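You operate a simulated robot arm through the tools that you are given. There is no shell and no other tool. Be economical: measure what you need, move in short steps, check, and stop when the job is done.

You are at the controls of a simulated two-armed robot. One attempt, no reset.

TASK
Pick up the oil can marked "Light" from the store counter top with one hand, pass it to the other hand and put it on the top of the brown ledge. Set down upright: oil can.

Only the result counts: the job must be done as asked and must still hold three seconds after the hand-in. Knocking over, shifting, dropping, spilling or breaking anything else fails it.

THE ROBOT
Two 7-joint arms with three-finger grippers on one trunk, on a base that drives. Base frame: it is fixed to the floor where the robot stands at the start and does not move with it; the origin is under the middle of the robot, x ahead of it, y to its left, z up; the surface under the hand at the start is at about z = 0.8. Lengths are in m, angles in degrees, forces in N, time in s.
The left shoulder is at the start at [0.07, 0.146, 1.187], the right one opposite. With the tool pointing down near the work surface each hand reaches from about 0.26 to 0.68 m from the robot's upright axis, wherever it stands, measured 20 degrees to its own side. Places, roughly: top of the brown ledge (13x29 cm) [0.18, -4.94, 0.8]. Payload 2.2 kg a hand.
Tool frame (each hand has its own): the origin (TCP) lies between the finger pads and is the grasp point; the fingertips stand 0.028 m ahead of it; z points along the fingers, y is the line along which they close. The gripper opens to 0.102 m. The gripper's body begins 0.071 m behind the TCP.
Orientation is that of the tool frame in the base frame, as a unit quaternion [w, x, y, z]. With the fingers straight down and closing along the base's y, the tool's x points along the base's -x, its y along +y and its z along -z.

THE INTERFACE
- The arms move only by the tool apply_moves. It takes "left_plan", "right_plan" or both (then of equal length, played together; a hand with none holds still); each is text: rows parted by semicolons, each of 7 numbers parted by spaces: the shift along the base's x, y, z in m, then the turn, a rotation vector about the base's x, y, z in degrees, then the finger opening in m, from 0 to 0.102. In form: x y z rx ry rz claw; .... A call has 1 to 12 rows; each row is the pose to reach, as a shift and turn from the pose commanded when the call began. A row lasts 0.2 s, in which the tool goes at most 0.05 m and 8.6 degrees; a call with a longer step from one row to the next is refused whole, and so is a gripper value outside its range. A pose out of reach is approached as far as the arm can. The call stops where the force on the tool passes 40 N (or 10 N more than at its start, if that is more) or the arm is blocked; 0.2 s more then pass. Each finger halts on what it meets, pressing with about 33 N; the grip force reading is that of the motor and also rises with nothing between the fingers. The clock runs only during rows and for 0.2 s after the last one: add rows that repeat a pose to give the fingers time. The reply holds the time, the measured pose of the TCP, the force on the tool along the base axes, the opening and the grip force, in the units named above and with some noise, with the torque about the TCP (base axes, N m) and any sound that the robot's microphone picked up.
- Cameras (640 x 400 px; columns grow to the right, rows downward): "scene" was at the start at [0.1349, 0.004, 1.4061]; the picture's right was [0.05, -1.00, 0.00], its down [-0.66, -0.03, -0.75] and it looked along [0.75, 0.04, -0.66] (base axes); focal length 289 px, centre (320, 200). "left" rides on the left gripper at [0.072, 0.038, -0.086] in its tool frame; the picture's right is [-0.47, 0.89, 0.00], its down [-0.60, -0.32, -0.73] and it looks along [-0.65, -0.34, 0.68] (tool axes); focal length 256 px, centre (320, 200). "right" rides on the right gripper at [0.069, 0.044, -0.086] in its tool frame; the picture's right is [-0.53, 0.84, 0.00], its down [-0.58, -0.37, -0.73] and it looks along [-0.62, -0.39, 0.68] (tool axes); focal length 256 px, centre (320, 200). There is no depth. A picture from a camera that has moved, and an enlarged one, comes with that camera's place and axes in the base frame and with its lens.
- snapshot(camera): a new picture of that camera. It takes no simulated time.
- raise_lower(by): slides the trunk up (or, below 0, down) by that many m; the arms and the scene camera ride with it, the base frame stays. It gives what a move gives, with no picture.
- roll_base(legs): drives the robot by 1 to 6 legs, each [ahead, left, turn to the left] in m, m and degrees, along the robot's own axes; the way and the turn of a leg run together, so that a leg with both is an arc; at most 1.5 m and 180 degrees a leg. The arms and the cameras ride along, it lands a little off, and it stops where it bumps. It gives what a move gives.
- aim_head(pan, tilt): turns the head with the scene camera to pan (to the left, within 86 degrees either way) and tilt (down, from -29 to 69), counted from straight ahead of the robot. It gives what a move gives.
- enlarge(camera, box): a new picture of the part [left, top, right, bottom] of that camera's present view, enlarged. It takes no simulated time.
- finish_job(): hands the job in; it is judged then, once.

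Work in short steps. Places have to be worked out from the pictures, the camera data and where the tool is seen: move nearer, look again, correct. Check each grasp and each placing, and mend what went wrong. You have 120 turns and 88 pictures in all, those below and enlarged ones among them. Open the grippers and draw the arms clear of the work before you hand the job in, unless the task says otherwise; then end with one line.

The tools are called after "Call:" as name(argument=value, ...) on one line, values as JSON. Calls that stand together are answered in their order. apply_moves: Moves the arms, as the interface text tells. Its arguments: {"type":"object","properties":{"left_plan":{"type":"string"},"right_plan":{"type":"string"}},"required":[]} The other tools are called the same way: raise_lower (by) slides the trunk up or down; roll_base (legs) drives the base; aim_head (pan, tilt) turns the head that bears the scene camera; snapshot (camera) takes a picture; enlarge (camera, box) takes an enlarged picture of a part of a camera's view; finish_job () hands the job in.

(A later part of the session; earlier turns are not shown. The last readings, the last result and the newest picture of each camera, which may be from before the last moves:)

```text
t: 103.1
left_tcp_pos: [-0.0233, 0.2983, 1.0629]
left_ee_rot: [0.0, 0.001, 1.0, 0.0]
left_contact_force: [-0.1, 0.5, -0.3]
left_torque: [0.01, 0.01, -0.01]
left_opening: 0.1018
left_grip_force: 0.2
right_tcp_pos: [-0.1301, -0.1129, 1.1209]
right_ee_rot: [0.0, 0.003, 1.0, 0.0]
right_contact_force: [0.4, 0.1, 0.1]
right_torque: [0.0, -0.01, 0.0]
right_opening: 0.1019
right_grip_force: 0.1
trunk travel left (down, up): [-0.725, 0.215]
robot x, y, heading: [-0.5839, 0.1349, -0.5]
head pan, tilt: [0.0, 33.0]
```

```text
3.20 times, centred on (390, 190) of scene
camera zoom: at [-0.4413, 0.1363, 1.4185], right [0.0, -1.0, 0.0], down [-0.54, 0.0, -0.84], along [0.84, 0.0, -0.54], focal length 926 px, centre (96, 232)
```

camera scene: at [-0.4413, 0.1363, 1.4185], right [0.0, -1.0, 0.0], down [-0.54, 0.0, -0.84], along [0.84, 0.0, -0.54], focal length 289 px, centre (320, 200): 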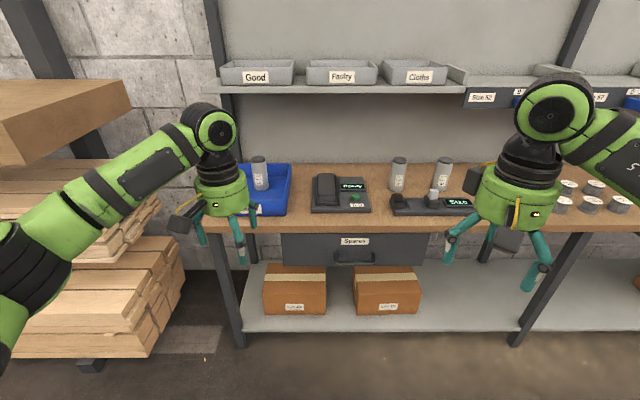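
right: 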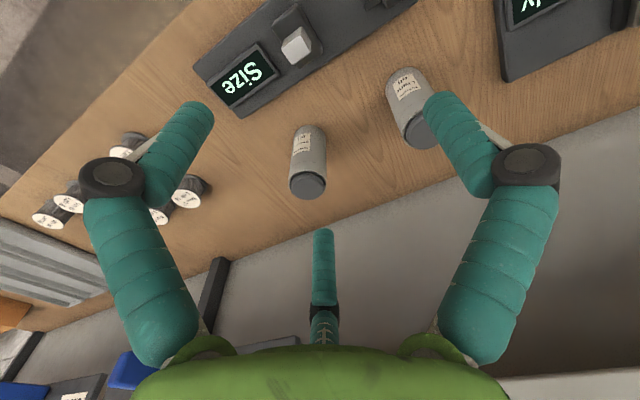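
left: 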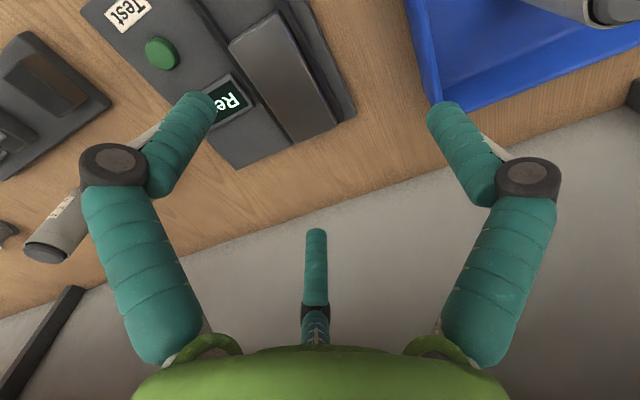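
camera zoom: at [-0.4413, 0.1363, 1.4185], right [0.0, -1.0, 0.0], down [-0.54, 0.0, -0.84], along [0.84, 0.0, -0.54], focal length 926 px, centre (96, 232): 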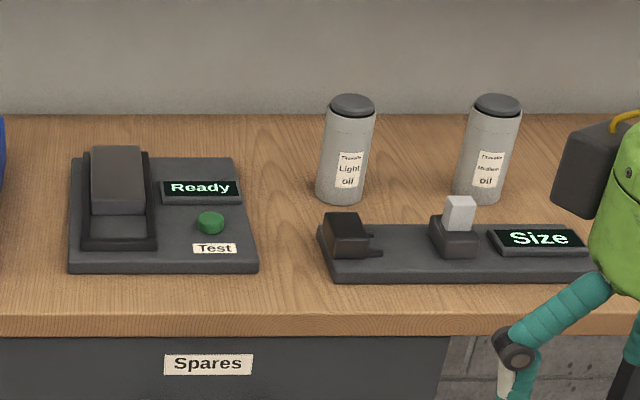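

Plan: right hand takes the can from above by its top, left hand takes it low from the robot side, then places it. I drive back to the bench close to the start position.

Call:
roll_base(legs=[[0.58, -0.13, 0.4]])

Call:
aim_head(pan=-10, tilt=45)

Call:
snapshot(camera="scene")

Call:
snapshot(camera="right")

```text
t: 106.5
left_tcp_pos: [0.5521, 0.1746, 1.0621]
left_ee_rot: [0.0, -0.003, 1.0, 0.001]
left_contact_force: [-1.1, 0.6, -0.9]
left_torque: [-0.02, 0.01, -0.03]
left_opening: 0.1019
left_grip_force: 0.1
right_tcp_pos: [0.449, -0.2378, 1.1206]
right_ee_rot: [0.001, -0.002, 1.0, 0.0]
right_contact_force: [-0.2, 0.2, 0.8]
right_torque: [0.01, -0.02, 0.0]
right_opening: 0.1019
right_grip_force: 0.1
trunk travel left (down, up): [-0.725, 0.215]
robot x, y, heading: [-0.0041, 0.0084, 0.4]
head pan, tilt: [0.0, 33.0]
```

```text
t: 107.2
left_tcp_pos: [0.5529, 0.1738, 1.0619]
left_ee_rot: [0.0, -0.003, 1.0, 0.0]
left_contact_force: [0.3, 0.3, 0.2]
left_torque: [0.02, -0.04, 0.03]
left_opening: 0.1017
left_grip_force: 0.0
right_tcp_pos: [0.4496, -0.2379, 1.1194]
right_ee_rot: [0.0, -0.002, 1.0, 0.0]
right_contact_force: [0.1, -0.4, 0.4]
right_torque: [0.01, 0.01, 0.0]
right_opening: 0.102
right_grip_force: 0.0
trunk travel left (down, up): [-0.725, 0.215]
robot x, y, heading: [-0.005, 0.0052, 0.2]
head pan, tilt: [-10.0, 45.0]
```

```text
52 pictures are left
camera scene: at [0.128, -0.0062, 1.4005], right [-0.17, -0.99, 0.0], down [-0.7, 0.12, -0.71], along [0.7, -0.12, -0.71], focal length 289 px, centre (320, 200)
```

scene: 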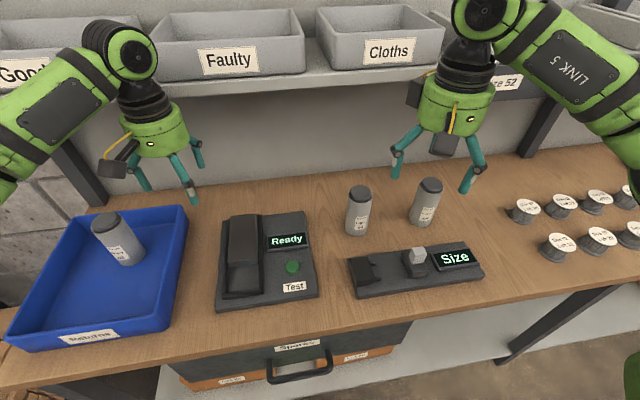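

```text
51 pictures are left
camera right: at [0.3811, -0.1944, 1.2055], right [0.53, 0.85, 0.0], down [0.58, -0.36, 0.73], along [0.62, -0.39, -0.68], focal length 256 px, centre (320, 200)
```

right: 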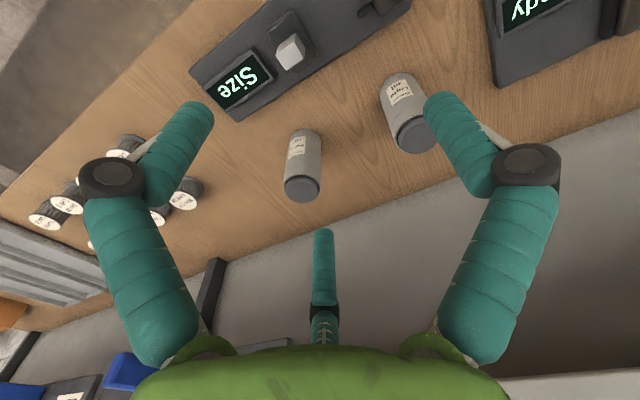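

Triangulation puts the Light can's axis at about (0.587, -0.18), top at z≈0.95. I bring the right hand above it, tilted back 15° to keep the wrist off the shelf, and look.

Call:
apply_moves(right_plan="0.035 0.014 -0.02 0 -7.5 0 0.102; 0.07 0.028 -0.04 0 -15 0 0.102; 0.105 0.042 -0.065 0 -15 0 0.102; 0.137 0.056 -0.09 0 -15 0 0.102; 0.137 0.056 -0.09 0 -15 0 0.102")

Call:
snapshot(camera="right")

Call:
snapshot(camera="scene")

```text
t: 108.4
left_tcp_pos: [0.552, 0.1743, 1.0631]
left_ee_rot: [0.0, -0.004, 1.0, 0.0]
left_contact_force: [-0.5, -0.6, 0.0]
left_torque: [0.05, -0.02, 0.0]
left_opening: 0.1021
left_grip_force: 0.1
right_tcp_pos: [0.5853, -0.1819, 1.0305]
right_ee_rot: [0.131, -0.002, 0.991, 0.001]
right_contact_force: [-0.5, -1.1, 0.6]
right_torque: [0.02, -0.02, 0.01]
right_opening: 0.1019
right_grip_force: 0.0
trunk travel left (down, up): [-0.725, 0.215]
robot x, y, heading: [-0.0063, 0.008, 0.1]
head pan, tilt: [-10.0, 45.0]
```

```text
50 pictures are left
camera right: at [0.4966, -0.1384, 1.0953], right [0.51, 0.85, 0.14], down [0.37, -0.36, 0.86], along [0.78, -0.39, -0.5], focal length 256 px, centre (320, 200)
```

right: 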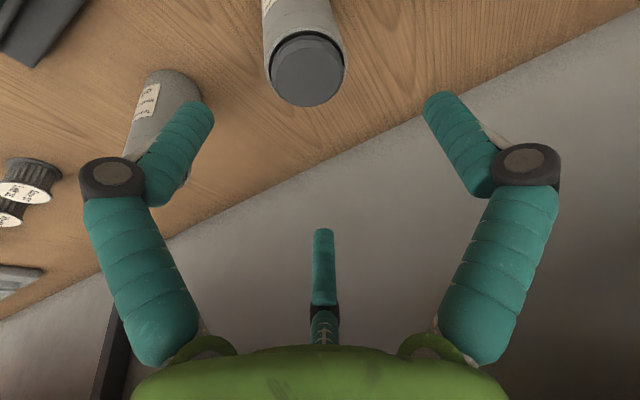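

```text
49 pictures are left
camera scene: at [0.1263, -0.0069, 1.4007], right [-0.17, -0.99, 0.0], down [-0.7, 0.12, -0.71], along [0.7, -0.12, -0.71], focal length 289 px, centre (320, 200)
```

scene: 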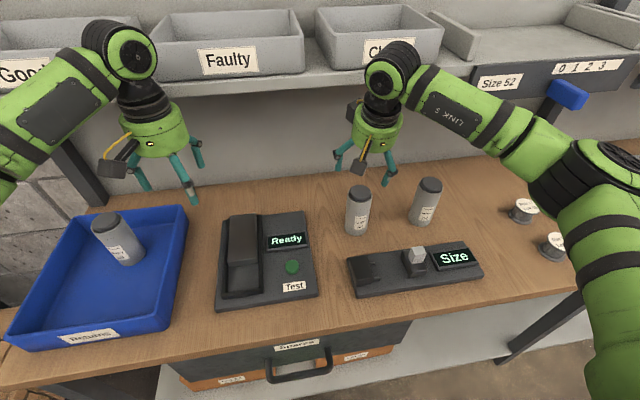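

The can is right under the hand: axis about (0.587,-0.178). I descend straight to TCP z≈0.91 without closing yet.

Call:
apply_moves(right_plan="0.001 0.001 -0.035 0 0 0 0.102; 0.001 0.003 -0.065 0 0 0 0.102; 0.001 0.003 -0.095 0 0 0 0.102; 0.001 0.003 -0.118 0 0 0 0.102; 0.001 0.003 -0.118 0 0 0 0.102")

Call:
snapshot(camera="right")

Call:
enlarge(camera="scene", box=[290, 120, 450, 250])

```text
t: 109.6
left_tcp_pos: [0.5538, 0.1747, 1.0623]
left_ee_rot: [0.0, -0.003, 1.0, 0.0]
left_contact_force: [0.3, -0.3, -0.3]
left_torque: [-0.01, 0.02, 0.01]
left_opening: 0.1023
left_grip_force: 0.0
right_tcp_pos: [0.5884, -0.1773, 0.9148]
right_ee_rot: [0.13, -0.002, 0.991, 0.0]
right_contact_force: [-0.2, 0.3, -0.3]
right_torque: [-0.04, 0.01, -0.02]
right_opening: 0.1018
right_grip_force: 0.0
trunk travel left (down, up): [-0.725, 0.215]
robot x, y, heading: [-0.0018, 0.0068, 0.1]
head pan, tilt: [-10.0, 45.0]
```

```text
48 pictures are left
camera right: at [0.499, -0.1354, 0.9773], right [0.51, 0.85, 0.14], down [0.37, -0.36, 0.86], along [0.78, -0.39, -0.5], focal length 256 px, centre (320, 200)
```

right: 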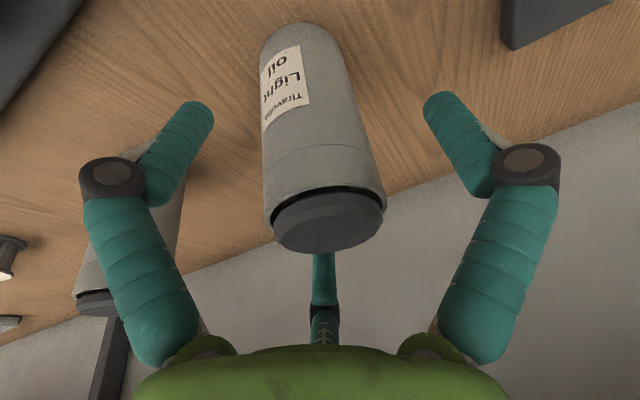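

```text
3.08 times, centred on (370, 185) of scene
camera zoom: at [0.1272, -0.0061, 1.4006], right [-0.17, -0.99, 0.0], down [-0.7, 0.12, -0.71], along [0.7, -0.12, -0.71], focal length 891 px, centre (166, 246)
```

zoom: 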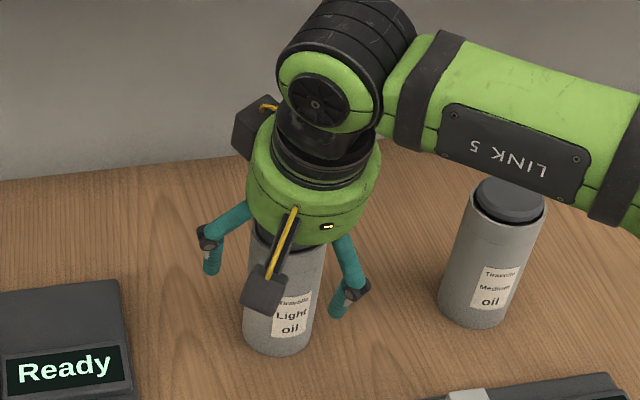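

Can is well between the fingers; cap top is at z≈0.933. I lower 15 mm more and close.

Call:
apply_moves(right_plan="0 0 -0.015 0 0 0 0.102; 0 0 -0.015 0 0 0 0.08; 0 0 -0.015 0 0 0 0.06; 0 0 -0.015 0 0 0 0.04; 0 0 -0.015 0 0 0 0.03; 0 0 -0.015 0 0 0 0.03")

Call:
snapshot(camera="right")

```text
t: 111.0
left_tcp_pos: [0.5523, 0.175, 1.0625]
left_ee_rot: [-0.001, -0.003, 1.0, -0.001]
left_contact_force: [-0.4, 0.3, 0.5]
left_torque: [0.0, 0.0, 0.02]
left_opening: 0.1022
left_grip_force: 0.1
right_tcp_pos: [0.5886, -0.1788, 0.8994]
right_ee_rot: [0.13, -0.002, 0.992, -0.001]
right_contact_force: [-0.4, -0.3, 2.6]
right_torque: [-0.04, 0.13, 0.02]
right_opening: 0.0643
right_grip_force: 33.3
trunk travel left (down, up): [-0.725, 0.215]
robot x, y, heading: [-0.0027, 0.0074, -0.0]
head pan, tilt: [-10.0, 45.0]
```

```text
46 pictures are left
camera right: at [0.4988, -0.1355, 0.9625], right [0.51, 0.85, 0.14], down [0.37, -0.36, 0.86], along [0.78, -0.39, -0.5], focal length 256 px, centre (320, 200)
```

right: 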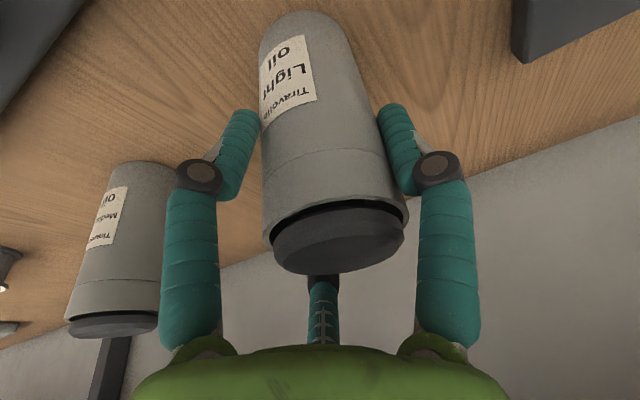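

Gripped at 0.064 m. I lift straight up, then up and back.

Call:
apply_moves(right_plan="0 0 0.02 0 0 0 0.03; 0 0 0.05 0 0 0 0.03; -0.02 0 0.09 0 0 0 0.03; -0.05 0 0.13 0 0 0 0.03; -0.09 0 0.14 0 0 0 0.03; -0.13 0 0.14 0 0 0 0.03; -0.13 0 0.14 0 0 0 0.03")

Call:
snapshot(camera="scene")

```text
t: 112.6
left_tcp_pos: [0.5538, 0.1742, 1.0623]
left_ee_rot: [-0.001, -0.003, 1.0, 0.0]
left_contact_force: [0.6, -0.2, 0.5]
left_torque: [-0.01, 0.01, 0.01]
left_opening: 0.102
left_grip_force: 0.0
right_tcp_pos: [0.4579, -0.179, 1.0369]
right_ee_rot: [0.131, -0.002, 0.991, -0.001]
right_contact_force: [-0.1, 0.2, -2.6]
right_torque: [0.01, 0.01, 0.01]
right_opening: 0.0643
right_grip_force: 33.0
trunk travel left (down, up): [-0.725, 0.215]
robot x, y, heading: [-0.0053, 0.0055, 0.3]
head pan, tilt: [-10.0, 45.0]
```

```text
45 pictures are left
camera scene: at [0.1288, -0.006, 1.4004], right [-0.17, -0.99, 0.0], down [-0.7, 0.12, -0.71], along [0.7, -0.12, -0.71], focal length 289 px, centre (320, 200)
```

scene: 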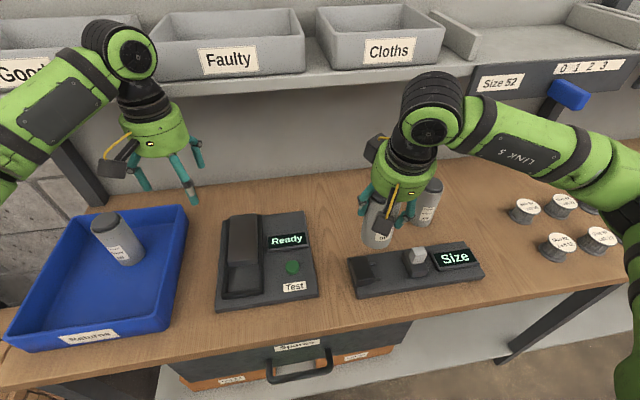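

Lifted, about 0.27 kg. I back the base off 0.6 m to hand over in free space.

Call:
roll_base(legs=[[-0.55, 0, 0]])

```text
t: 115.8
left_tcp_pos: [0.0013, 0.1691, 1.062]
left_ee_rot: [-0.001, -0.001, 1.0, -0.001]
left_contact_force: [0.1, 1.0, 0.2]
left_torque: [-0.01, 0.0, 0.02]
left_opening: 0.1018
left_grip_force: 0.1
right_tcp_pos: [-0.0975, -0.1821, 1.0371]
right_ee_rot: [0.131, 0.001, 0.991, 0.0]
right_contact_force: [-0.3, -0.4, -2.6]
right_torque: [0.01, 0.02, 0.01]
right_opening: 0.0646
right_grip_force: 33.0
trunk travel left (down, up): [-0.725, 0.215]
robot x, y, heading: [-0.5536, 0.0083, 0.3]
head pan, tilt: [-10.0, 45.0]
```

I now yaw the right hand by +88° while moving toward the midline, so its camera and wrist lean to the right and leave room for the left hand.

Call:
apply_moves(right_plan="0 0.01 0 0 0 8 0.03; 0 0.02 0 0 0 16 0.03; 0 0.03 0 0 0 24 0.03; 0 0.04 0 0 0 32 0.03; 0 0.05 0 0 0 40 0.03; 0 0.06 0 0 0 48 0.03; 0 0.07 0 0 0 56 0.03; 0 0.08 0 0 0 64 0.03; 0 0.09 0 0 0 72 0.03; 0 0.1 0 0 0 80 0.03; 0 0.1 0 0 0 88 0.03; 0 0.1 0 0 0 88 0.03")

```text
t: 118.4
left_tcp_pos: [-0.0036, 0.1656, 1.0664]
left_ee_rot: [0.001, 0.0, 1.0, 0.002]
left_contact_force: [-0.6, -1.2, 0.7]
left_torque: [0.06, -0.06, -0.02]
left_opening: 0.102
left_grip_force: 0.1
right_tcp_pos: [-0.2363, -0.0762, 1.0538]
right_ee_rot: [0.105, -0.676, 0.725, 0.074]
right_contact_force: [-1.0, -1.4, -3.2]
right_torque: [0.01, -0.03, -0.04]
right_opening: 0.0627
right_grip_force: 32.7
right hand out of reach, approached as far as the arm can: row 8, 9, 10, 11, 12
trunk travel left (down, up): [-0.725, 0.215]
robot x, y, heading: [-0.5587, 0.008, -0.2]
head pan, tilt: [-10.0, 45.0]
```

The arm drifted to x=-0.236 (out of reach for the yaw at that spot). I look.

Call:
snapshot(camera="scene")

```text
44 pictures are left
camera scene: at [-0.4314, -0.0139, 1.4009], right [-0.18, -0.98, 0.0], down [-0.69, 0.13, -0.71], along [0.7, -0.12, -0.71], focal length 289 px, centre (320, 200)
```

scene: 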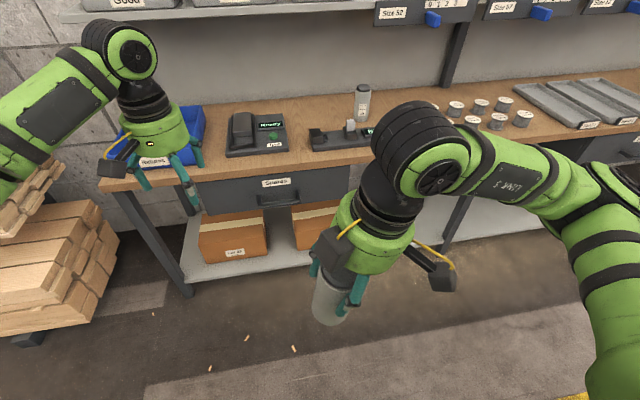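

The can is still upright in the right hand. I bring the right hand back into reach: yaw about 58°, further right.

Call:
apply_moves(right_plan="-0.01 -0.03 0 0 0 -7.5 0.03; -0.02 -0.06 0 0 0 -15 0.03; -0.03 -0.09 0 0 0 -22 0.03; -0.04 -0.12 0 0 0 -30 0.03; -0.04 -0.12 0 0 0 -30 0.03; -0.04 -0.12 0 0 0 -30 0.03")

```text
t: 119.8
left_tcp_pos: [0.0015, 0.1694, 1.0634]
left_ee_rot: [0.0, 0.0, 1.0, 0.001]
left_contact_force: [-0.2, 1.0, -0.8]
left_torque: [0.02, -0.01, 0.03]
left_opening: 0.1021
left_grip_force: 0.0
right_tcp_pos: [-0.2404, -0.1944, 1.0642]
right_ee_rot: [0.112, -0.48, 0.868, 0.064]
right_contact_force: [-0.5, -0.6, -3.3]
right_torque: [-0.03, 0.02, 0.05]
right_opening: 0.0623
right_grip_force: 33.0
right hand out of reach, approached as far as the arm can: row 2, 3, 4, 5, 6
trunk travel left (down, up): [-0.725, 0.215]
robot x, y, heading: [-0.5586, 0.0057, 0.0]
head pan, tilt: [-10.0, 45.0]
```

Still limited; I unwind the yaw further to about 28°.

Call:
apply_moves(right_plan="-0.03 0 0 0 0 -7.5 0.03; -0.05 0 0 0 0 -15 0.03; -0.05 0 0 0 0 -22 0.03; -0.05 0 0 0 0 -30 0.03; -0.05 0 0 0 0 -30 0.03; -0.05 0 0 0 0 -30 0.03")

Call:
snapshot(camera="right")

```text
t: 121.2
left_tcp_pos: [-0.0001, 0.1701, 1.0623]
left_ee_rot: [-0.001, 0.0, 1.0, -0.001]
left_contact_force: [0.2, -0.3, -0.2]
left_torque: [0.0, -0.01, 0.0]
left_opening: 0.1019
left_grip_force: 0.0
right_tcp_pos: [-0.2334, -0.2015, 1.0929]
right_ee_rot: [0.126, -0.239, 0.962, 0.031]
right_contact_force: [0.1, 0.2, -2.7]
right_torque: [0.0, 0.04, 0.03]
right_opening: 0.0621
right_grip_force: 33.2
right hand out of reach, approached as far as the arm can: row 1, 2, 3, 4, 5, 6
trunk travel left (down, up): [-0.725, 0.215]
robot x, y, heading: [-0.5592, 0.0064, -0.1]
head pan, tilt: [-10.0, 45.0]
```

```text
43 pictures are left
camera right: at [-0.3318, -0.2045, 1.1577], right [0.06, 0.99, 0.14], down [0.5, -0.15, 0.86], along [0.87, 0.02, -0.5], focal length 256 px, centre (320, 200)
```

right: 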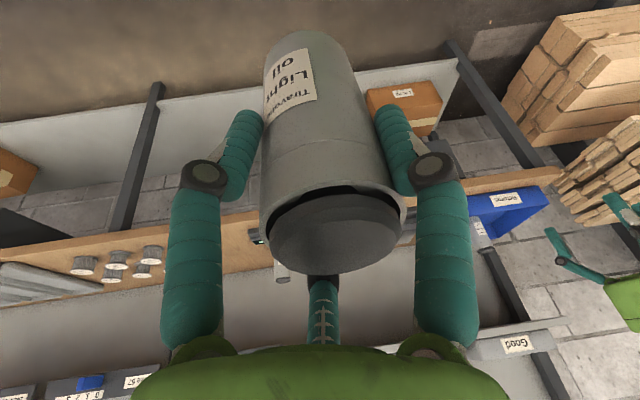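

The can stays firm in the grip. I check the arm's configuration.

Call:
aim_head(pan=-25, tilt=45)

Call:
snapshot(camera="scene")

```text
t: 122.0
left_tcp_pos: [-0.0005, 0.1703, 1.0619]
left_ee_rot: [0.0, 0.0, 1.0, -0.001]
left_contact_force: [0.3, 0.0, -0.4]
left_torque: [0.0, 0.01, 0.03]
left_opening: 0.1022
left_grip_force: 0.1
right_tcp_pos: [-0.2338, -0.203, 1.0928]
right_ee_rot: [0.126, -0.24, 0.962, 0.031]
right_contact_force: [-0.4, 0.1, -2.4]
right_torque: [0.0, 0.04, 0.01]
right_opening: 0.0621
right_grip_force: 33.3
trunk travel left (down, up): [-0.725, 0.215]
robot x, y, heading: [-0.5557, 0.0054, -0.1]
head pan, tilt: [-25.0, 45.0]
```

```text
42 pictures are left
camera scene: at [-0.4335, -0.0284, 1.4005], right [-0.42, -0.91, 0.0], down [-0.64, 0.3, -0.71], along [0.64, -0.3, -0.71], focal length 289 px, centre (320, 200)
```

scene: 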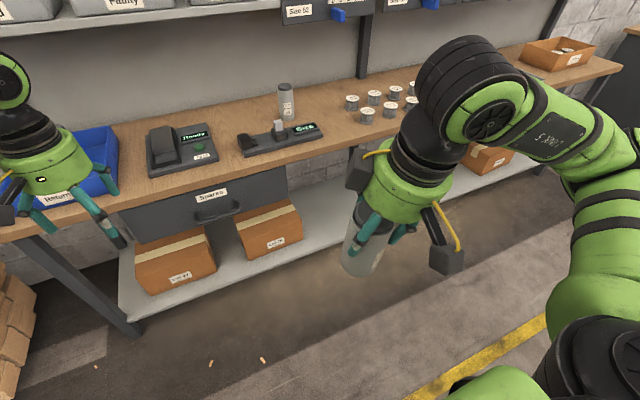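

I unwind the yaw fully and return forward to the known good pose.

Call:
apply_moves(right_plan="0.02 0 0.01 0 0 -7 0.03; 0.04 0 0.02 0 0 -14 0.03; 0.06 0 0.03 0 0 -21 0.03; 0.08 0 0.03 0 0 -28 0.03; 0.08 0 0.03 0 0 -28 0.03; 0.08 0 0.03 0 0 -28 0.03; 0.08 0 0.03 0 0 -28 0.03")

```text
t: 123.6
left_tcp_pos: [0.0004, 0.1699, 1.0611]
left_ee_rot: [0.0, 0.001, 1.0, 0.0]
left_contact_force: [-0.2, -0.5, -0.5]
left_torque: [-0.01, -0.01, 0.0]
left_opening: 0.1021
left_grip_force: 0.1
right_tcp_pos: [-0.1542, -0.2016, 1.1256]
right_ee_rot: [0.13, 0.0, 0.991, 0.001]
right_contact_force: [0.2, 0.2, -2.7]
right_torque: [0.03, -0.01, 0.02]
right_opening: 0.0619
right_grip_force: 33.3
trunk travel left (down, up): [-0.725, 0.215]
robot x, y, heading: [-0.5573, 0.0077, -0.0]
head pan, tilt: [-25.0, 45.0]
```

Recovered: right hand at (-0.154,-0.202,1.126), can upright. Instead I bring the left hand from the left side: first pitch it up by 60° (30° below horizontal) in free space.

Call:
apply_moves(left_plan="-0.02 0.01 0 0 -7.5 0 0.102; -0.04 0.02 0 0 -15 0 0.102; -0.06 0.03 0 0 -22.5 0 0.102; -0.08 0.04 0 0 -30 0 0.102; -0.1 0.05 0 0 -37.5 0 0.102; -0.11 0.06 0 0 -45 0 0.102; -0.12 0.07 0 0 -52.5 0 0.102; -0.13 0.08 0 0 -60 0 0.102; -0.13 0.08 0 0 -60 0 0.102")

```text
t: 125.6
left_tcp_pos: [-0.0711, 0.2604, 1.0583]
left_ee_rot: [0.5, 0.001, 0.866, 0.0]
left_contact_force: [0.7, 0.2, -0.5]
left_torque: [0.0, 0.01, 0.01]
left_opening: 0.1018
left_grip_force: 0.0
left hand out of reach, approached as far as the arm can: row 6, 7, 8, 9
right_tcp_pos: [-0.1546, -0.2022, 1.1226]
right_ee_rot: [0.131, 0.001, 0.991, -0.001]
right_contact_force: [-0.3, 0.6, -2.0]
right_torque: [0.03, 0.03, 0.02]
right_opening: 0.062
right_grip_force: 33.1
trunk travel left (down, up): [-0.725, 0.215]
robot x, y, heading: [-0.5586, 0.0076, 0.0]
head pan, tilt: [-25.0, 45.0]
```

Pitch reached at robot-relative (0.485,0.253). Now I yaw the left hand by -72° so that it points to the right.

Call:
apply_moves(left_plan="0 0 0 0 0 -8 0.102; 0 0 0 0 0 -16 0.102; 0 0 0 0 0 -24 0.102; 0 0 0 0 0 -32 0.102; 0 0 0 0 0 -40 0.102; 0 0 0 0 0 -48 0.102; 0 0 0 0 0 -56 0.102; 0 0 0 0 0 -64 0.102; 0 0 0 0 0 -72 0.102; 0 0 0 0 0 -72 0.102")

Call:
aim_head(pan=-5, tilt=40)

Call:
snapshot(camera="scene")

```text
t: 127.8
left_tcp_pos: [-0.0705, 0.261, 1.0598]
left_ee_rot: [0.404, 0.51, 0.701, -0.293]
left_contact_force: [-0.1, -0.9, 0.0]
left_torque: [0.01, -0.02, 0.02]
left_opening: 0.1019
left_grip_force: 0.1
right_tcp_pos: [-0.1559, -0.2006, 1.1234]
right_ee_rot: [0.13, 0.001, 0.992, 0.0]
right_contact_force: [-0.7, 0.8, -2.1]
right_torque: [0.0, 0.03, 0.01]
right_opening: 0.0618
right_grip_force: 33.3
trunk travel left (down, up): [-0.725, 0.215]
robot x, y, heading: [-0.5593, 0.007, -0.3]
head pan, tilt: [-25.0, 45.0]
```

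```text
t: 128.6
left_tcp_pos: [-0.0704, 0.2602, 1.06]
left_ee_rot: [0.405, 0.509, 0.701, -0.294]
left_contact_force: [-0.7, 0.0, -0.5]
left_torque: [0.02, 0.02, 0.0]
left_opening: 0.102
left_grip_force: 0.1
right_tcp_pos: [-0.1533, -0.2001, 1.1237]
right_ee_rot: [0.13, 0.001, 0.991, 0.0]
right_contact_force: [-0.8, 0.3, -3.1]
right_torque: [-0.01, 0.04, -0.01]
right_opening: 0.0621
right_grip_force: 33.3
trunk travel left (down, up): [-0.725, 0.215]
robot x, y, heading: [-0.5581, 0.0054, 0.0]
head pan, tilt: [-5.0, 40.0]
```

```text
41 pictures are left
camera scene: at [-0.4223, -0.0017, 1.4077], right [-0.09, -1.0, 0.0], down [-0.64, 0.06, -0.77], along [0.76, -0.07, -0.64], focal length 289 px, centre (320, 200)
```

scene: 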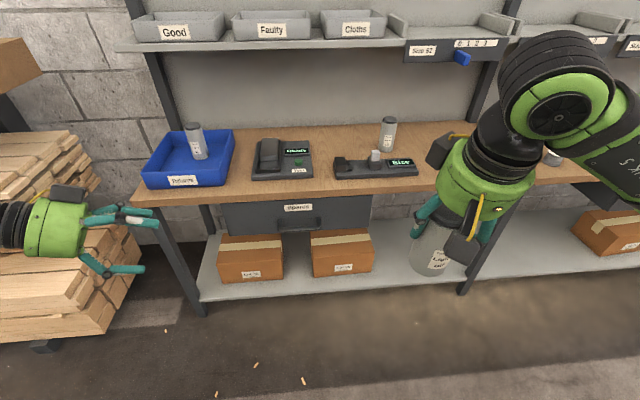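

The left hand reached the pose cleanly. I raise its pitch 5° and bring it to a standoff 0.16 m from the can, at the can's low part.

Call:
apply_moves(left_plan="-0.017 -0.0385 0 -2 -0.65 0 0.102; -0.034 -0.077 0 -4 -1.3 0 0.102; -0.05 -0.116 0 -4.75 -1.55 0 0.102; -0.067 -0.154 0 -4.75 -1.55 0 0.102; -0.084 -0.193 0 -4.75 -1.55 0 0.102; -0.1 -0.231 -0.002 -4.75 -1.55 0 0.102; -0.117 -0.27 -0.004 -4.75 -1.55 0 0.102; -0.134 -0.308 -0.004 -4.75 -1.55 0 0.102; -0.134 -0.308 -0.004 -4.75 -1.55 0 0.102")

Call:
snapshot(camera="scene")

Call:
snapshot(camera="left")

```text
t: 130.6
left_tcp_pos: [-0.2051, -0.0466, 1.0548]
left_ee_rot: [0.435, 0.496, 0.683, -0.315]
left_contact_force: [-0.1, 0.1, -0.5]
left_torque: [-0.01, 0.0, -0.01]
left_opening: 0.102
left_grip_force: 0.0
right_tcp_pos: [-0.1537, -0.201, 1.1223]
right_ee_rot: [0.13, 0.001, 0.992, -0.001]
right_contact_force: [0.5, 0.8, -3.8]
right_torque: [0.02, -0.02, -0.02]
right_opening: 0.0617
right_grip_force: 33.1
trunk travel left (down, up): [-0.725, 0.215]
robot x, y, heading: [-0.5575, 0.0094, -0.3]
head pan, tilt: [-5.0, 40.0]
```

```text
40 pictures are left
camera scene: at [-0.4224, -0.0005, 1.4078], right [-0.09, -1.0, 0.0], down [-0.64, 0.06, -0.77], along [0.76, -0.07, -0.64], focal length 289 px, centre (320, 200)
```

scene: 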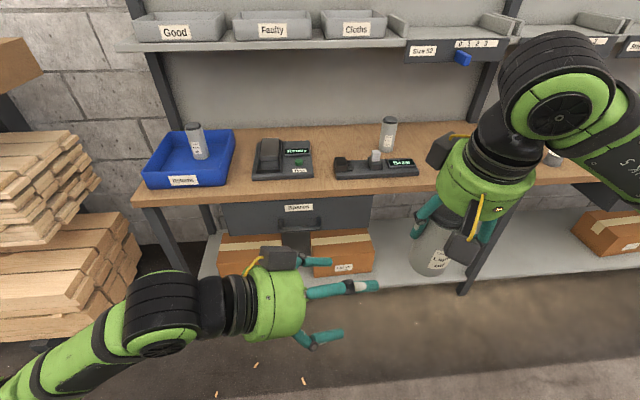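

```text
39 pictures are left
camera left: at [-0.2028, 0.0676, 1.0265], right [0.9, 0.09, 0.42], down [-0.43, 0.29, 0.86], along [-0.05, -0.95, 0.3], focal length 256 px, centre (320, 200)
```

left: 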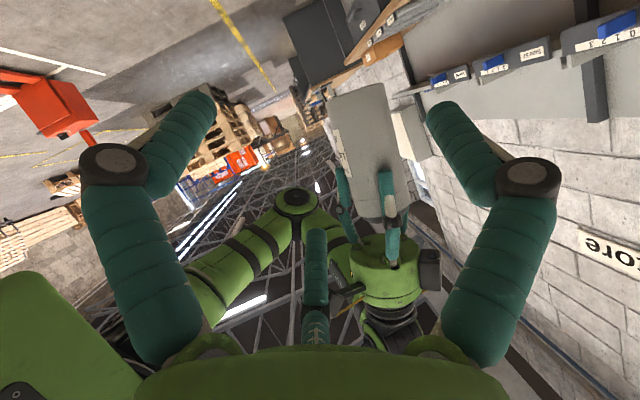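

The left camera suggests the can may lean (bottom forward) about 10°. I zoom to verify.

Call:
enlarge(camera="scene", box=[360, 130, 560, 290])

Call:
enlarge(camera="left", box=[280, 60, 460, 320])

```text
2.50 times, centred on (460, 210) of scene
camera zoom: at [-0.4224, -0.0005, 1.4078], right [-0.09, -1.0, 0.0], down [-0.64, 0.06, -0.77], along [0.76, -0.07, -0.64], focal length 724 px, centre (-30, 175)
```

zoom: 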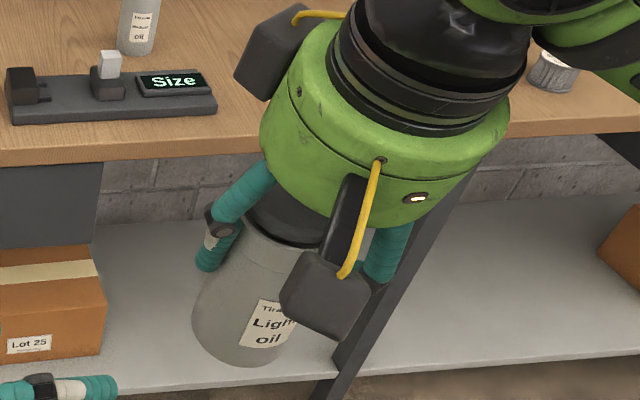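

```text
1.54 times, centred on (370, 190) of left
camera zoom: at [-0.2028, 0.0676, 1.0265], right [0.9, 0.09, 0.42], down [-0.43, 0.29, 0.86], along [-0.05, -0.95, 0.3], focal length 394 px, centre (243, 215)
```

zoom: 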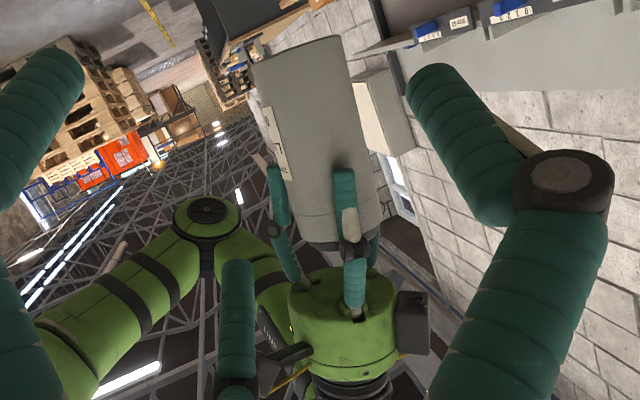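

The can leans ~11° (top toward the robot), nearly in line with the hand. I rotate the right hand by +11.5° about y to bring the can upright, and re-measure.

Call:
apply_moves(right_plan="0 0 0 0 4 0 0.03; 0 0 0 0 8 0 0.03; 0 0 0 0 11.5 0 0.03; 0 0 0 0 11.5 0 0.03")

Call:
enlarge(camera="left", box=[280, 60, 460, 320])

```text
t: 131.6
left_tcp_pos: [-0.2046, -0.0472, 1.056]
left_ee_rot: [0.434, 0.497, 0.682, -0.316]
left_contact_force: [-0.1, -0.5, 1.0]
left_torque: [0.0, 0.01, 0.0]
left_opening: 0.1018
left_grip_force: 0.0
right_tcp_pos: [-0.1547, -0.2017, 1.1254]
right_ee_rot: [0.029, 0.001, 1.0, -0.001]
right_contact_force: [-0.7, -0.2, -3.9]
right_torque: [0.02, -0.03, 0.01]
right_opening: 0.0614
right_grip_force: 32.6
trunk travel left (down, up): [-0.725, 0.215]
robot x, y, heading: [-0.5602, 0.0118, -0.1]
head pan, tilt: [-5.0, 40.0]
```

```text
1.54 times, centred on (370, 190) of left
camera zoom: at [-0.2025, 0.0672, 1.0264], right [0.9, 0.09, 0.42], down [-0.43, 0.29, 0.86], along [-0.05, -0.95, 0.3], focal length 394 px, centre (243, 215)
```

zoom: 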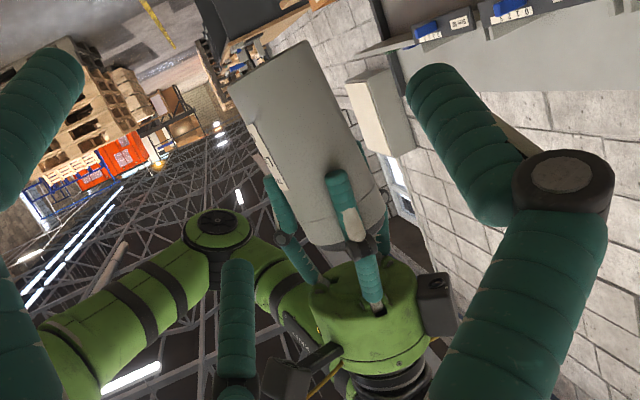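

The can is now upright within ~2-3°, axis at (-0.157,-0.201), bottom z≈1.026. I move the left hand in most of the way and check clearance.

Call:
apply_moves(left_plan="0.01 -0.03 0.001 0 0 0 0.102; 0.02 -0.063 0.001 0 0 0 0.102; 0.028 -0.09 0.002 0 0 0 0.102; 0.035 -0.115 0.002 0 0 0 0.102; 0.035 -0.115 0.002 0 0 0 0.102")

Call:
snapshot(camera="left")

Call:
enlarge(camera="scene", box=[280, 120, 560, 320])

```text
t: 132.8
left_tcp_pos: [-0.1717, -0.1623, 1.0574]
left_ee_rot: [0.435, 0.497, 0.68, -0.317]
left_contact_force: [-10.7, 4.2, -1.4]
left_torque: [-0.18, -0.45, -0.45]
left_opening: 0.1026
left_grip_force: 0.2
right_tcp_pos: [-0.1521, -0.1998, 1.1238]
right_ee_rot: [0.033, 0.002, 0.999, -0.001]
right_contact_force: [11.0, -3.8, -1.8]
right_torque: [-0.08, -0.32, 0.11]
right_opening: 0.0609
right_grip_force: 33.1
trunk travel left (down, up): [-0.725, 0.215]
robot x, y, heading: [-0.5566, 0.0039, -0.2]
head pan, tilt: [-5.0, 40.0]
```

```text
35 pictures are left
camera left: at [-0.1693, -0.0482, 1.0278], right [0.9, 0.08, 0.42], down [-0.43, 0.29, 0.86], along [-0.05, -0.95, 0.3], focal length 256 px, centre (320, 200)
```

left: 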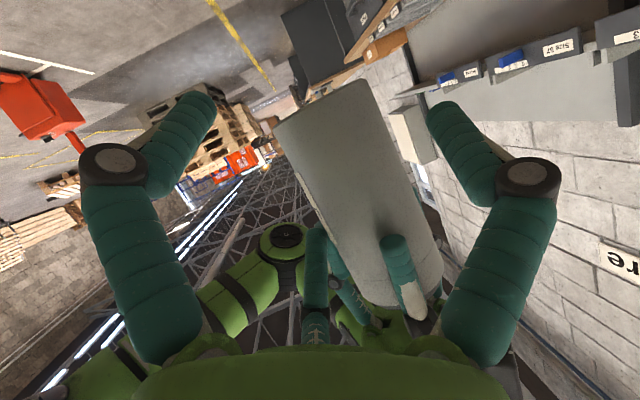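

```text
2.00 times, centred on (420, 220) of scene
camera zoom: at [-0.4226, -0.0009, 1.4078], right [-0.09, -1.0, 0.0], down [-0.64, 0.06, -0.77], along [0.76, -0.07, -0.64], focal length 579 px, centre (120, 160)
```

zoom: 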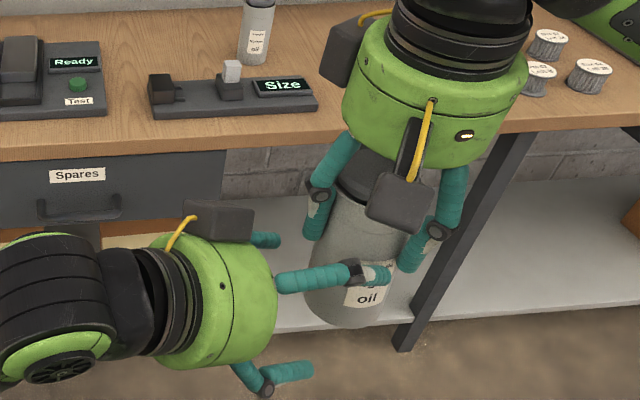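

Contact (≈11 N): the left hand's third finger meets the can — these are really three-jaw hands, so a side grasp needs more room below the right hand's fingertips. I back the left hand off; then I'll set the can on the empty bench spot near the ledge to regrip it higher.

Call:
apply_moves(left_plan="-0.012 0.038 0 0 0 0 0.102; -0.024 0.077 0 0 0 0 0.102; -0.035 0.115 0 0 0 0 0.102; -0.02 0.16 0 0 0 0 0.102; 0.01 0.2 0 0 0 0 0.102; 0.04 0.24 0 0 0 0 0.102; 0.07 0.28 0 0 0 0 0.102; 0.09 0.32 0 0 0 0 0.102; 0.1 0.36 0 0 0 0 0.102; 0.1 0.36 0 0 0 0 0.102")

Call:
snapshot(camera="scene")

```text
t: 135.0
left_tcp_pos: [-0.0712, 0.1976, 1.058]
left_ee_rot: [0.434, 0.496, 0.682, -0.316]
left_contact_force: [-0.3, 0.2, 0.5]
left_torque: [0.01, -0.01, -0.01]
left_opening: 0.1018
left_grip_force: 0.0
right_tcp_pos: [-0.1541, -0.2017, 1.1256]
right_ee_rot: [0.031, 0.0, 1.0, 0.0]
right_contact_force: [0.0, 0.1, -4.0]
right_torque: [0.04, 0.06, -0.01]
right_opening: 0.0606
right_grip_force: 33.1
trunk travel left (down, up): [-0.725, 0.215]
robot x, y, heading: [-0.5584, 0.0002, -0.0]
head pan, tilt: [-5.0, 40.0]
```

```text
33 pictures are left
camera scene: at [-0.4224, -0.0022, 1.4077], right [-0.09, -1.0, 0.0], down [-0.64, 0.06, -0.77], along [0.76, -0.07, -0.64], focal length 289 px, centre (320, 200)
```

scene: 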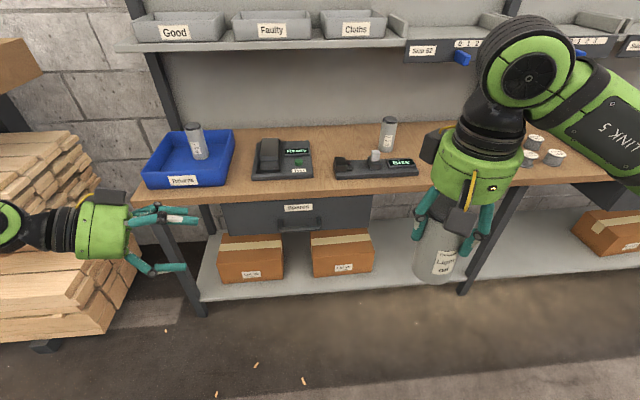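

I test how the left hand's fingers move when partly closed, to know the real geometry.

Call:
apply_moves(left_plan="0 0 0 0 0 0 0.08; 0 0 0 0 0 0 0.06; 0 0 0 0 0 0 0.06")

Call:
snapshot(camera="left")

Call:
enlarge(camera="scene", box=[0, 160, 220, 300])

```text
t: 135.8
left_tcp_pos: [-0.0717, 0.1974, 1.0569]
left_ee_rot: [0.435, 0.496, 0.682, -0.316]
left_contact_force: [-1.1, 0.0, -0.2]
left_torque: [-0.02, 0.01, -0.01]
left_opening: 0.0598
left_grip_force: 0.1
right_tcp_pos: [-0.1547, -0.2014, 1.1243]
right_ee_rot: [0.031, 0.001, 1.0, -0.001]
right_contact_force: [0.3, -0.2, -3.3]
right_torque: [0.02, 0.04, 0.02]
right_opening: 0.0608
right_grip_force: 33.4
trunk travel left (down, up): [-0.725, 0.215]
robot x, y, heading: [-0.5597, 0.0066, 0.0]
head pan, tilt: [-5.0, 40.0]
```

```text
32 pictures are left
camera left: at [-0.068, 0.3134, 1.0284], right [0.9, 0.09, 0.42], down [-0.43, 0.29, 0.86], along [-0.05, -0.95, 0.3], focal length 256 px, centre (320, 200)
```

left: 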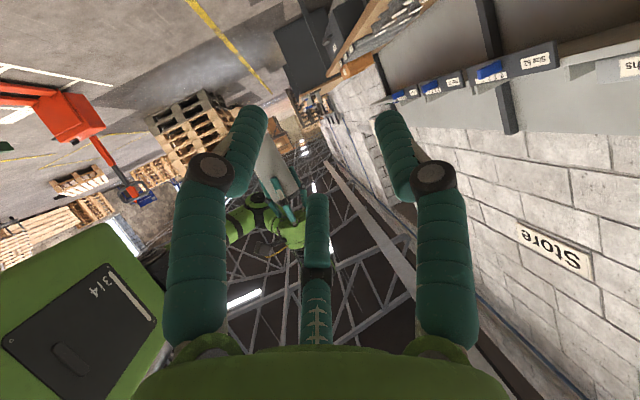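

```text
2.86 times, centred on (110, 230) of scene
camera zoom: at [-0.4224, -0.0016, 1.4078], right [-0.09, -1.0, 0.0], down [-0.64, 0.06, -0.77], along [0.76, -0.07, -0.64], focal length 827 px, centre (920, 114)
```

zoom: 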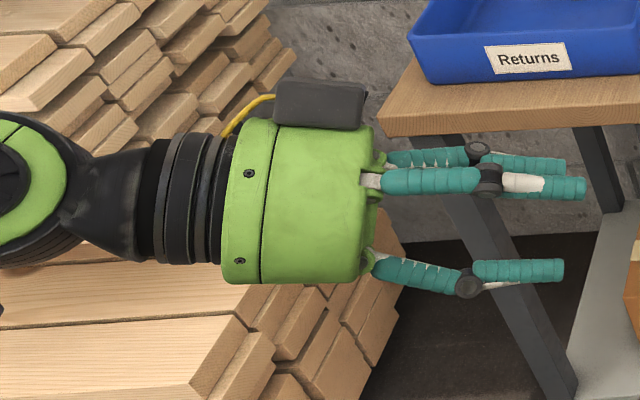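

The three jaws close radially around the tool axis. I drive with the can to the bench left of the ledge for a higher regrip.

Call:
roll_base(legs=[[0, -1.48, 0], [0, -1.48, 0], [0, -1.48, 0]])

Call:
aim_head(pan=-10, tilt=42)

Call:
snapshot(camera="scene")

```text
t: 157.1
left_tcp_pos: [-0.0938, -4.2701, 1.0583]
left_ee_rot: [0.433, 0.5, 0.679, -0.319]
left_contact_force: [-0.5, 0.4, -0.1]
left_torque: [0.01, 0.01, 0.02]
left_opening: 0.0599
left_grip_force: 0.0
right_tcp_pos: [-0.1831, -4.6681, 1.1246]
right_ee_rot: [0.03, 0.007, 1.0, -0.001]
right_contact_force: [-0.2, 0.0, -3.7]
right_torque: [-0.01, 0.01, -0.01]
right_opening: 0.0596
right_grip_force: 32.9
trunk travel left (down, up): [-0.725, 0.215]
robot x, y, heading: [-0.5831, -4.4557, -0.8]
head pan, tilt: [-5.0, 40.0]
```

```text
t: 157.8
left_tcp_pos: [-0.0943, -4.2708, 1.0564]
left_ee_rot: [0.433, 0.5, 0.679, -0.318]
left_contact_force: [-0.6, 0.3, -0.2]
left_torque: [0.02, -0.01, 0.03]
left_opening: 0.0602
left_grip_force: 0.1
right_tcp_pos: [-0.1831, -4.6691, 1.124]
right_ee_rot: [0.03, 0.007, 1.0, -0.001]
right_contact_force: [0.5, 0.5, -3.1]
right_torque: [0.03, 0.01, 0.01]
right_opening: 0.0597
right_grip_force: 33.0
trunk travel left (down, up): [-0.725, 0.215]
robot x, y, heading: [-0.5842, -4.4549, -0.8]
head pan, tilt: [-10.0, 42.0]
```

```text
30 pictures are left
camera scene: at [-0.4509, -4.4736, 1.4048], right [-0.19, -0.98, 0.0], down [-0.66, 0.12, -0.74], along [0.73, -0.14, -0.67], focal length 289 px, centre (320, 200)
```

scene: 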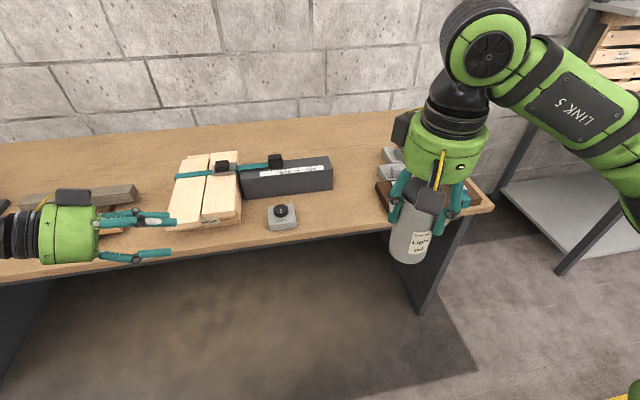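

The bench between the knob box and the ledge is free. I roll ahead 0.30 m and check where the can hangs.

Call:
roll_base(legs=[[0.3, 0, 0.8]])

Call:
snapshot(camera="right")

Call:
snapshot(camera="scene")

```text
t: 159.8
left_tcp_pos: [0.2039, -4.2669, 1.0575]
left_ee_rot: [0.435, 0.496, 0.682, -0.316]
left_contact_force: [0.5, 0.0, 0.8]
left_torque: [0.01, 0.03, 0.0]
left_opening: 0.06
left_grip_force: 0.0
right_tcp_pos: [0.1198, -4.6667, 1.1243]
right_ee_rot: [0.03, 0.0, 1.0, -0.001]
right_contact_force: [0.7, 0.7, -3.1]
right_torque: [0.02, 0.0, -0.02]
right_opening: 0.0596
right_grip_force: 32.1
trunk travel left (down, up): [-0.725, 0.215]
robot x, y, heading: [-0.2808, -4.4616, -0.1]
head pan, tilt: [-10.0, 42.0]
```

```text
29 pictures are left
camera right: at [0.0464, -4.6223, 1.2051], right [0.53, 0.84, 0.03], down [0.53, -0.36, 0.77], along [0.66, -0.39, -0.64], focal length 256 px, centre (320, 200)
```

right: 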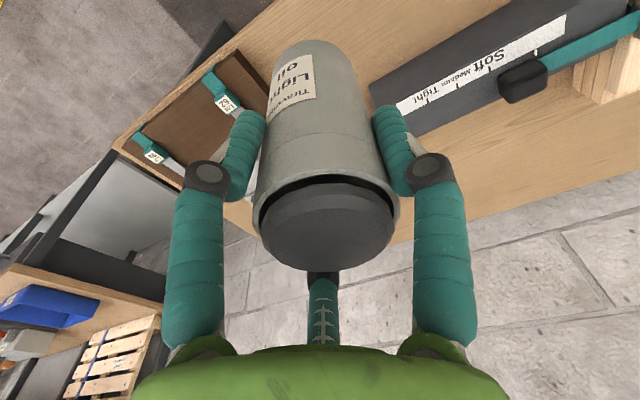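

```text
28 pictures are left
camera scene: at [-0.1508, -4.4741, 1.405], right [-0.17, -0.98, 0.0], down [-0.66, 0.12, -0.74], along [0.73, -0.13, -0.67], focal length 289 px, centre (320, 200)
```

scene: 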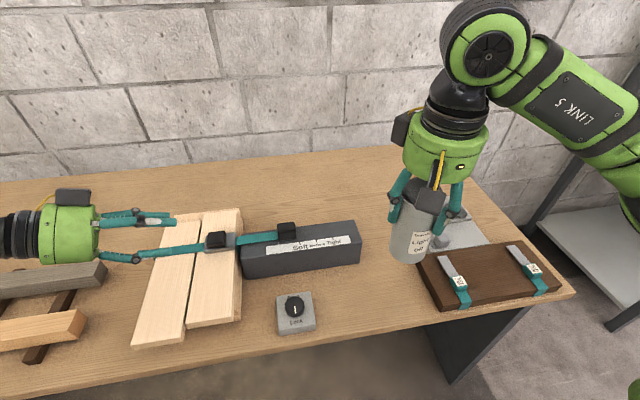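

I move the can over the free spot (0.185,-4.665) and lower to about 0.05 m above the bench.

Call:
apply_moves(right_plan="0.035 0 0 0 0 0 0.03; 0.065 0 -0.02 0 0 0 0.03; 0.065 0 -0.06 0 0 0 0.03; 0.065 0 -0.1 0 0 0 0.03; 0.065 0 -0.14 0 0 0 0.03; 0.065 0 -0.18 0 0 0 0.03; 0.065 0 -0.2 0 0 0 0.03; 0.065 0 -0.2 0 0 0 0.03")

Call:
snapshot(camera="scene")

```text
t: 161.6
left_tcp_pos: [0.2051, -4.2664, 1.0575]
left_ee_rot: [0.435, 0.495, 0.682, -0.316]
left_contact_force: [0.2, -0.4, -0.1]
left_torque: [0.02, 0.03, 0.01]
left_opening: 0.06
left_grip_force: 0.1
right_tcp_pos: [0.1862, -4.666, 0.9242]
right_ee_rot: [0.031, -0.001, 1.0, -0.002]
right_contact_force: [0.3, 0.1, -3.8]
right_torque: [0.0, 0.02, 0.0]
right_opening: 0.0597
right_grip_force: 33.5
trunk travel left (down, up): [-0.725, 0.215]
robot x, y, heading: [-0.2831, -4.4541, -0.3]
head pan, tilt: [-10.0, 42.0]
```

```text
27 pictures are left
camera scene: at [-0.1496, -4.474, 1.4048], right [-0.17, -0.98, 0.0], down [-0.66, 0.12, -0.74], along [0.73, -0.13, -0.67], focal length 289 px, centre (320, 200)
```

scene: 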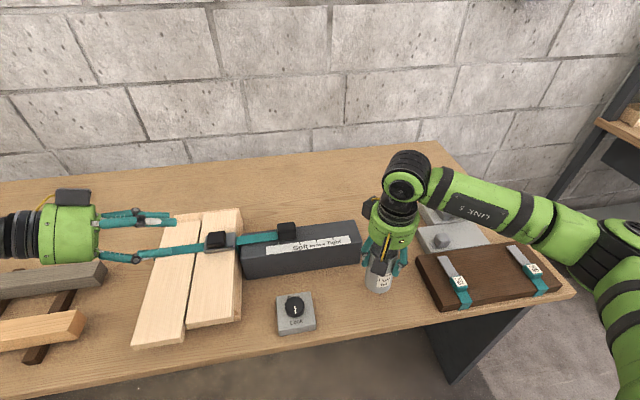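

Clear of neighbours. I lower in small steps, watching the force.

Call:
apply_moves(right_plan="0 0 -0.01 0 0 0 0.03; 0 0 -0.02 0 0 0 0.03; 0 0 -0.03 0 0 0 0.03; 0 0 -0.035 0 0 0 0.03; 0 0 -0.04 0 0 0 0.03; 0 0 -0.045 0 0 0 0.03; 0 0 -0.05 0 0 0 0.03; 0 0 -0.055 0 0 0 0.03; 0 0 -0.06 0 0 0 0.03")

```text
t: 163.6
left_tcp_pos: [0.2019, -4.2661, 1.0577]
left_ee_rot: [0.435, 0.497, 0.682, -0.315]
left_contact_force: [0.0, -0.1, 0.0]
left_torque: [-0.01, -0.01, 0.0]
left_opening: 0.0597
left_grip_force: 0.0
right_tcp_pos: [0.1855, -4.6659, 0.8671]
right_ee_rot: [0.034, 0.002, 0.999, 0.0]
right_contact_force: [2.0, -2.3, 22.0]
right_torque: [0.41, 0.26, -0.02]
right_opening: 0.0596
right_grip_force: 32.9
trunk travel left (down, up): [-0.725, 0.215]
robot x, y, heading: [-0.2857, -4.4601, -0.0]
head pan, tilt: [-10.0, 42.0]
```

The can stands on the bench (TCP 0.867). I open the right hand and view the can.

Call:
apply_moves(right_plan="0 0 0.003 0 0 0 0.03; 0 0 0.003 0 0 0 0.05; 0 0 0.003 0 0 0 0.07; 0 0 0.003 0 0 0 0.102; 0 0 0.003 0 0 0 0.102; 0 0 0.003 0 0 0 0.102")

Call:
snapshot(camera="right")

```text
t: 165.0
left_tcp_pos: [0.2047, -4.2666, 1.0565]
left_ee_rot: [0.435, 0.496, 0.683, -0.315]
left_contact_force: [-0.6, -0.1, -0.5]
left_torque: [0.0, 0.05, 0.04]
left_opening: 0.06
left_grip_force: 0.2
right_tcp_pos: [0.1859, -4.6668, 0.8672]
right_ee_rot: [0.031, 0.0, 1.0, -0.002]
right_contact_force: [-0.7, -0.7, -0.7]
right_torque: [-0.02, -0.02, -0.03]
right_opening: 0.1022
right_grip_force: 0.0
trunk travel left (down, up): [-0.725, 0.215]
robot x, y, heading: [-0.2798, -4.4616, -0.0]
head pan, tilt: [-10.0, 42.0]
```

```text
26 pictures are left
camera right: at [0.112, -4.622, 0.9483], right [0.53, 0.84, 0.03], down [0.53, -0.36, 0.77], along [0.66, -0.39, -0.64], focal length 256 px, centre (320, 200)
```

right: 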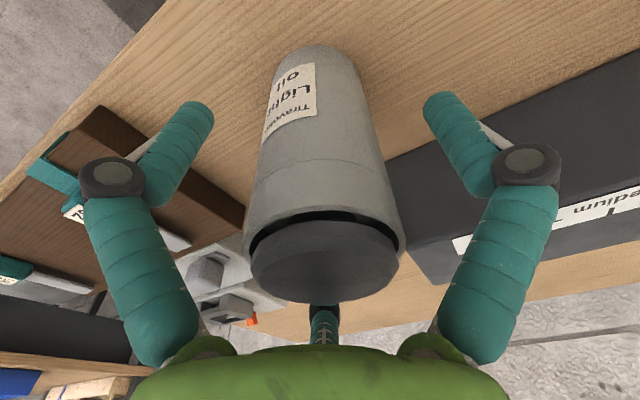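

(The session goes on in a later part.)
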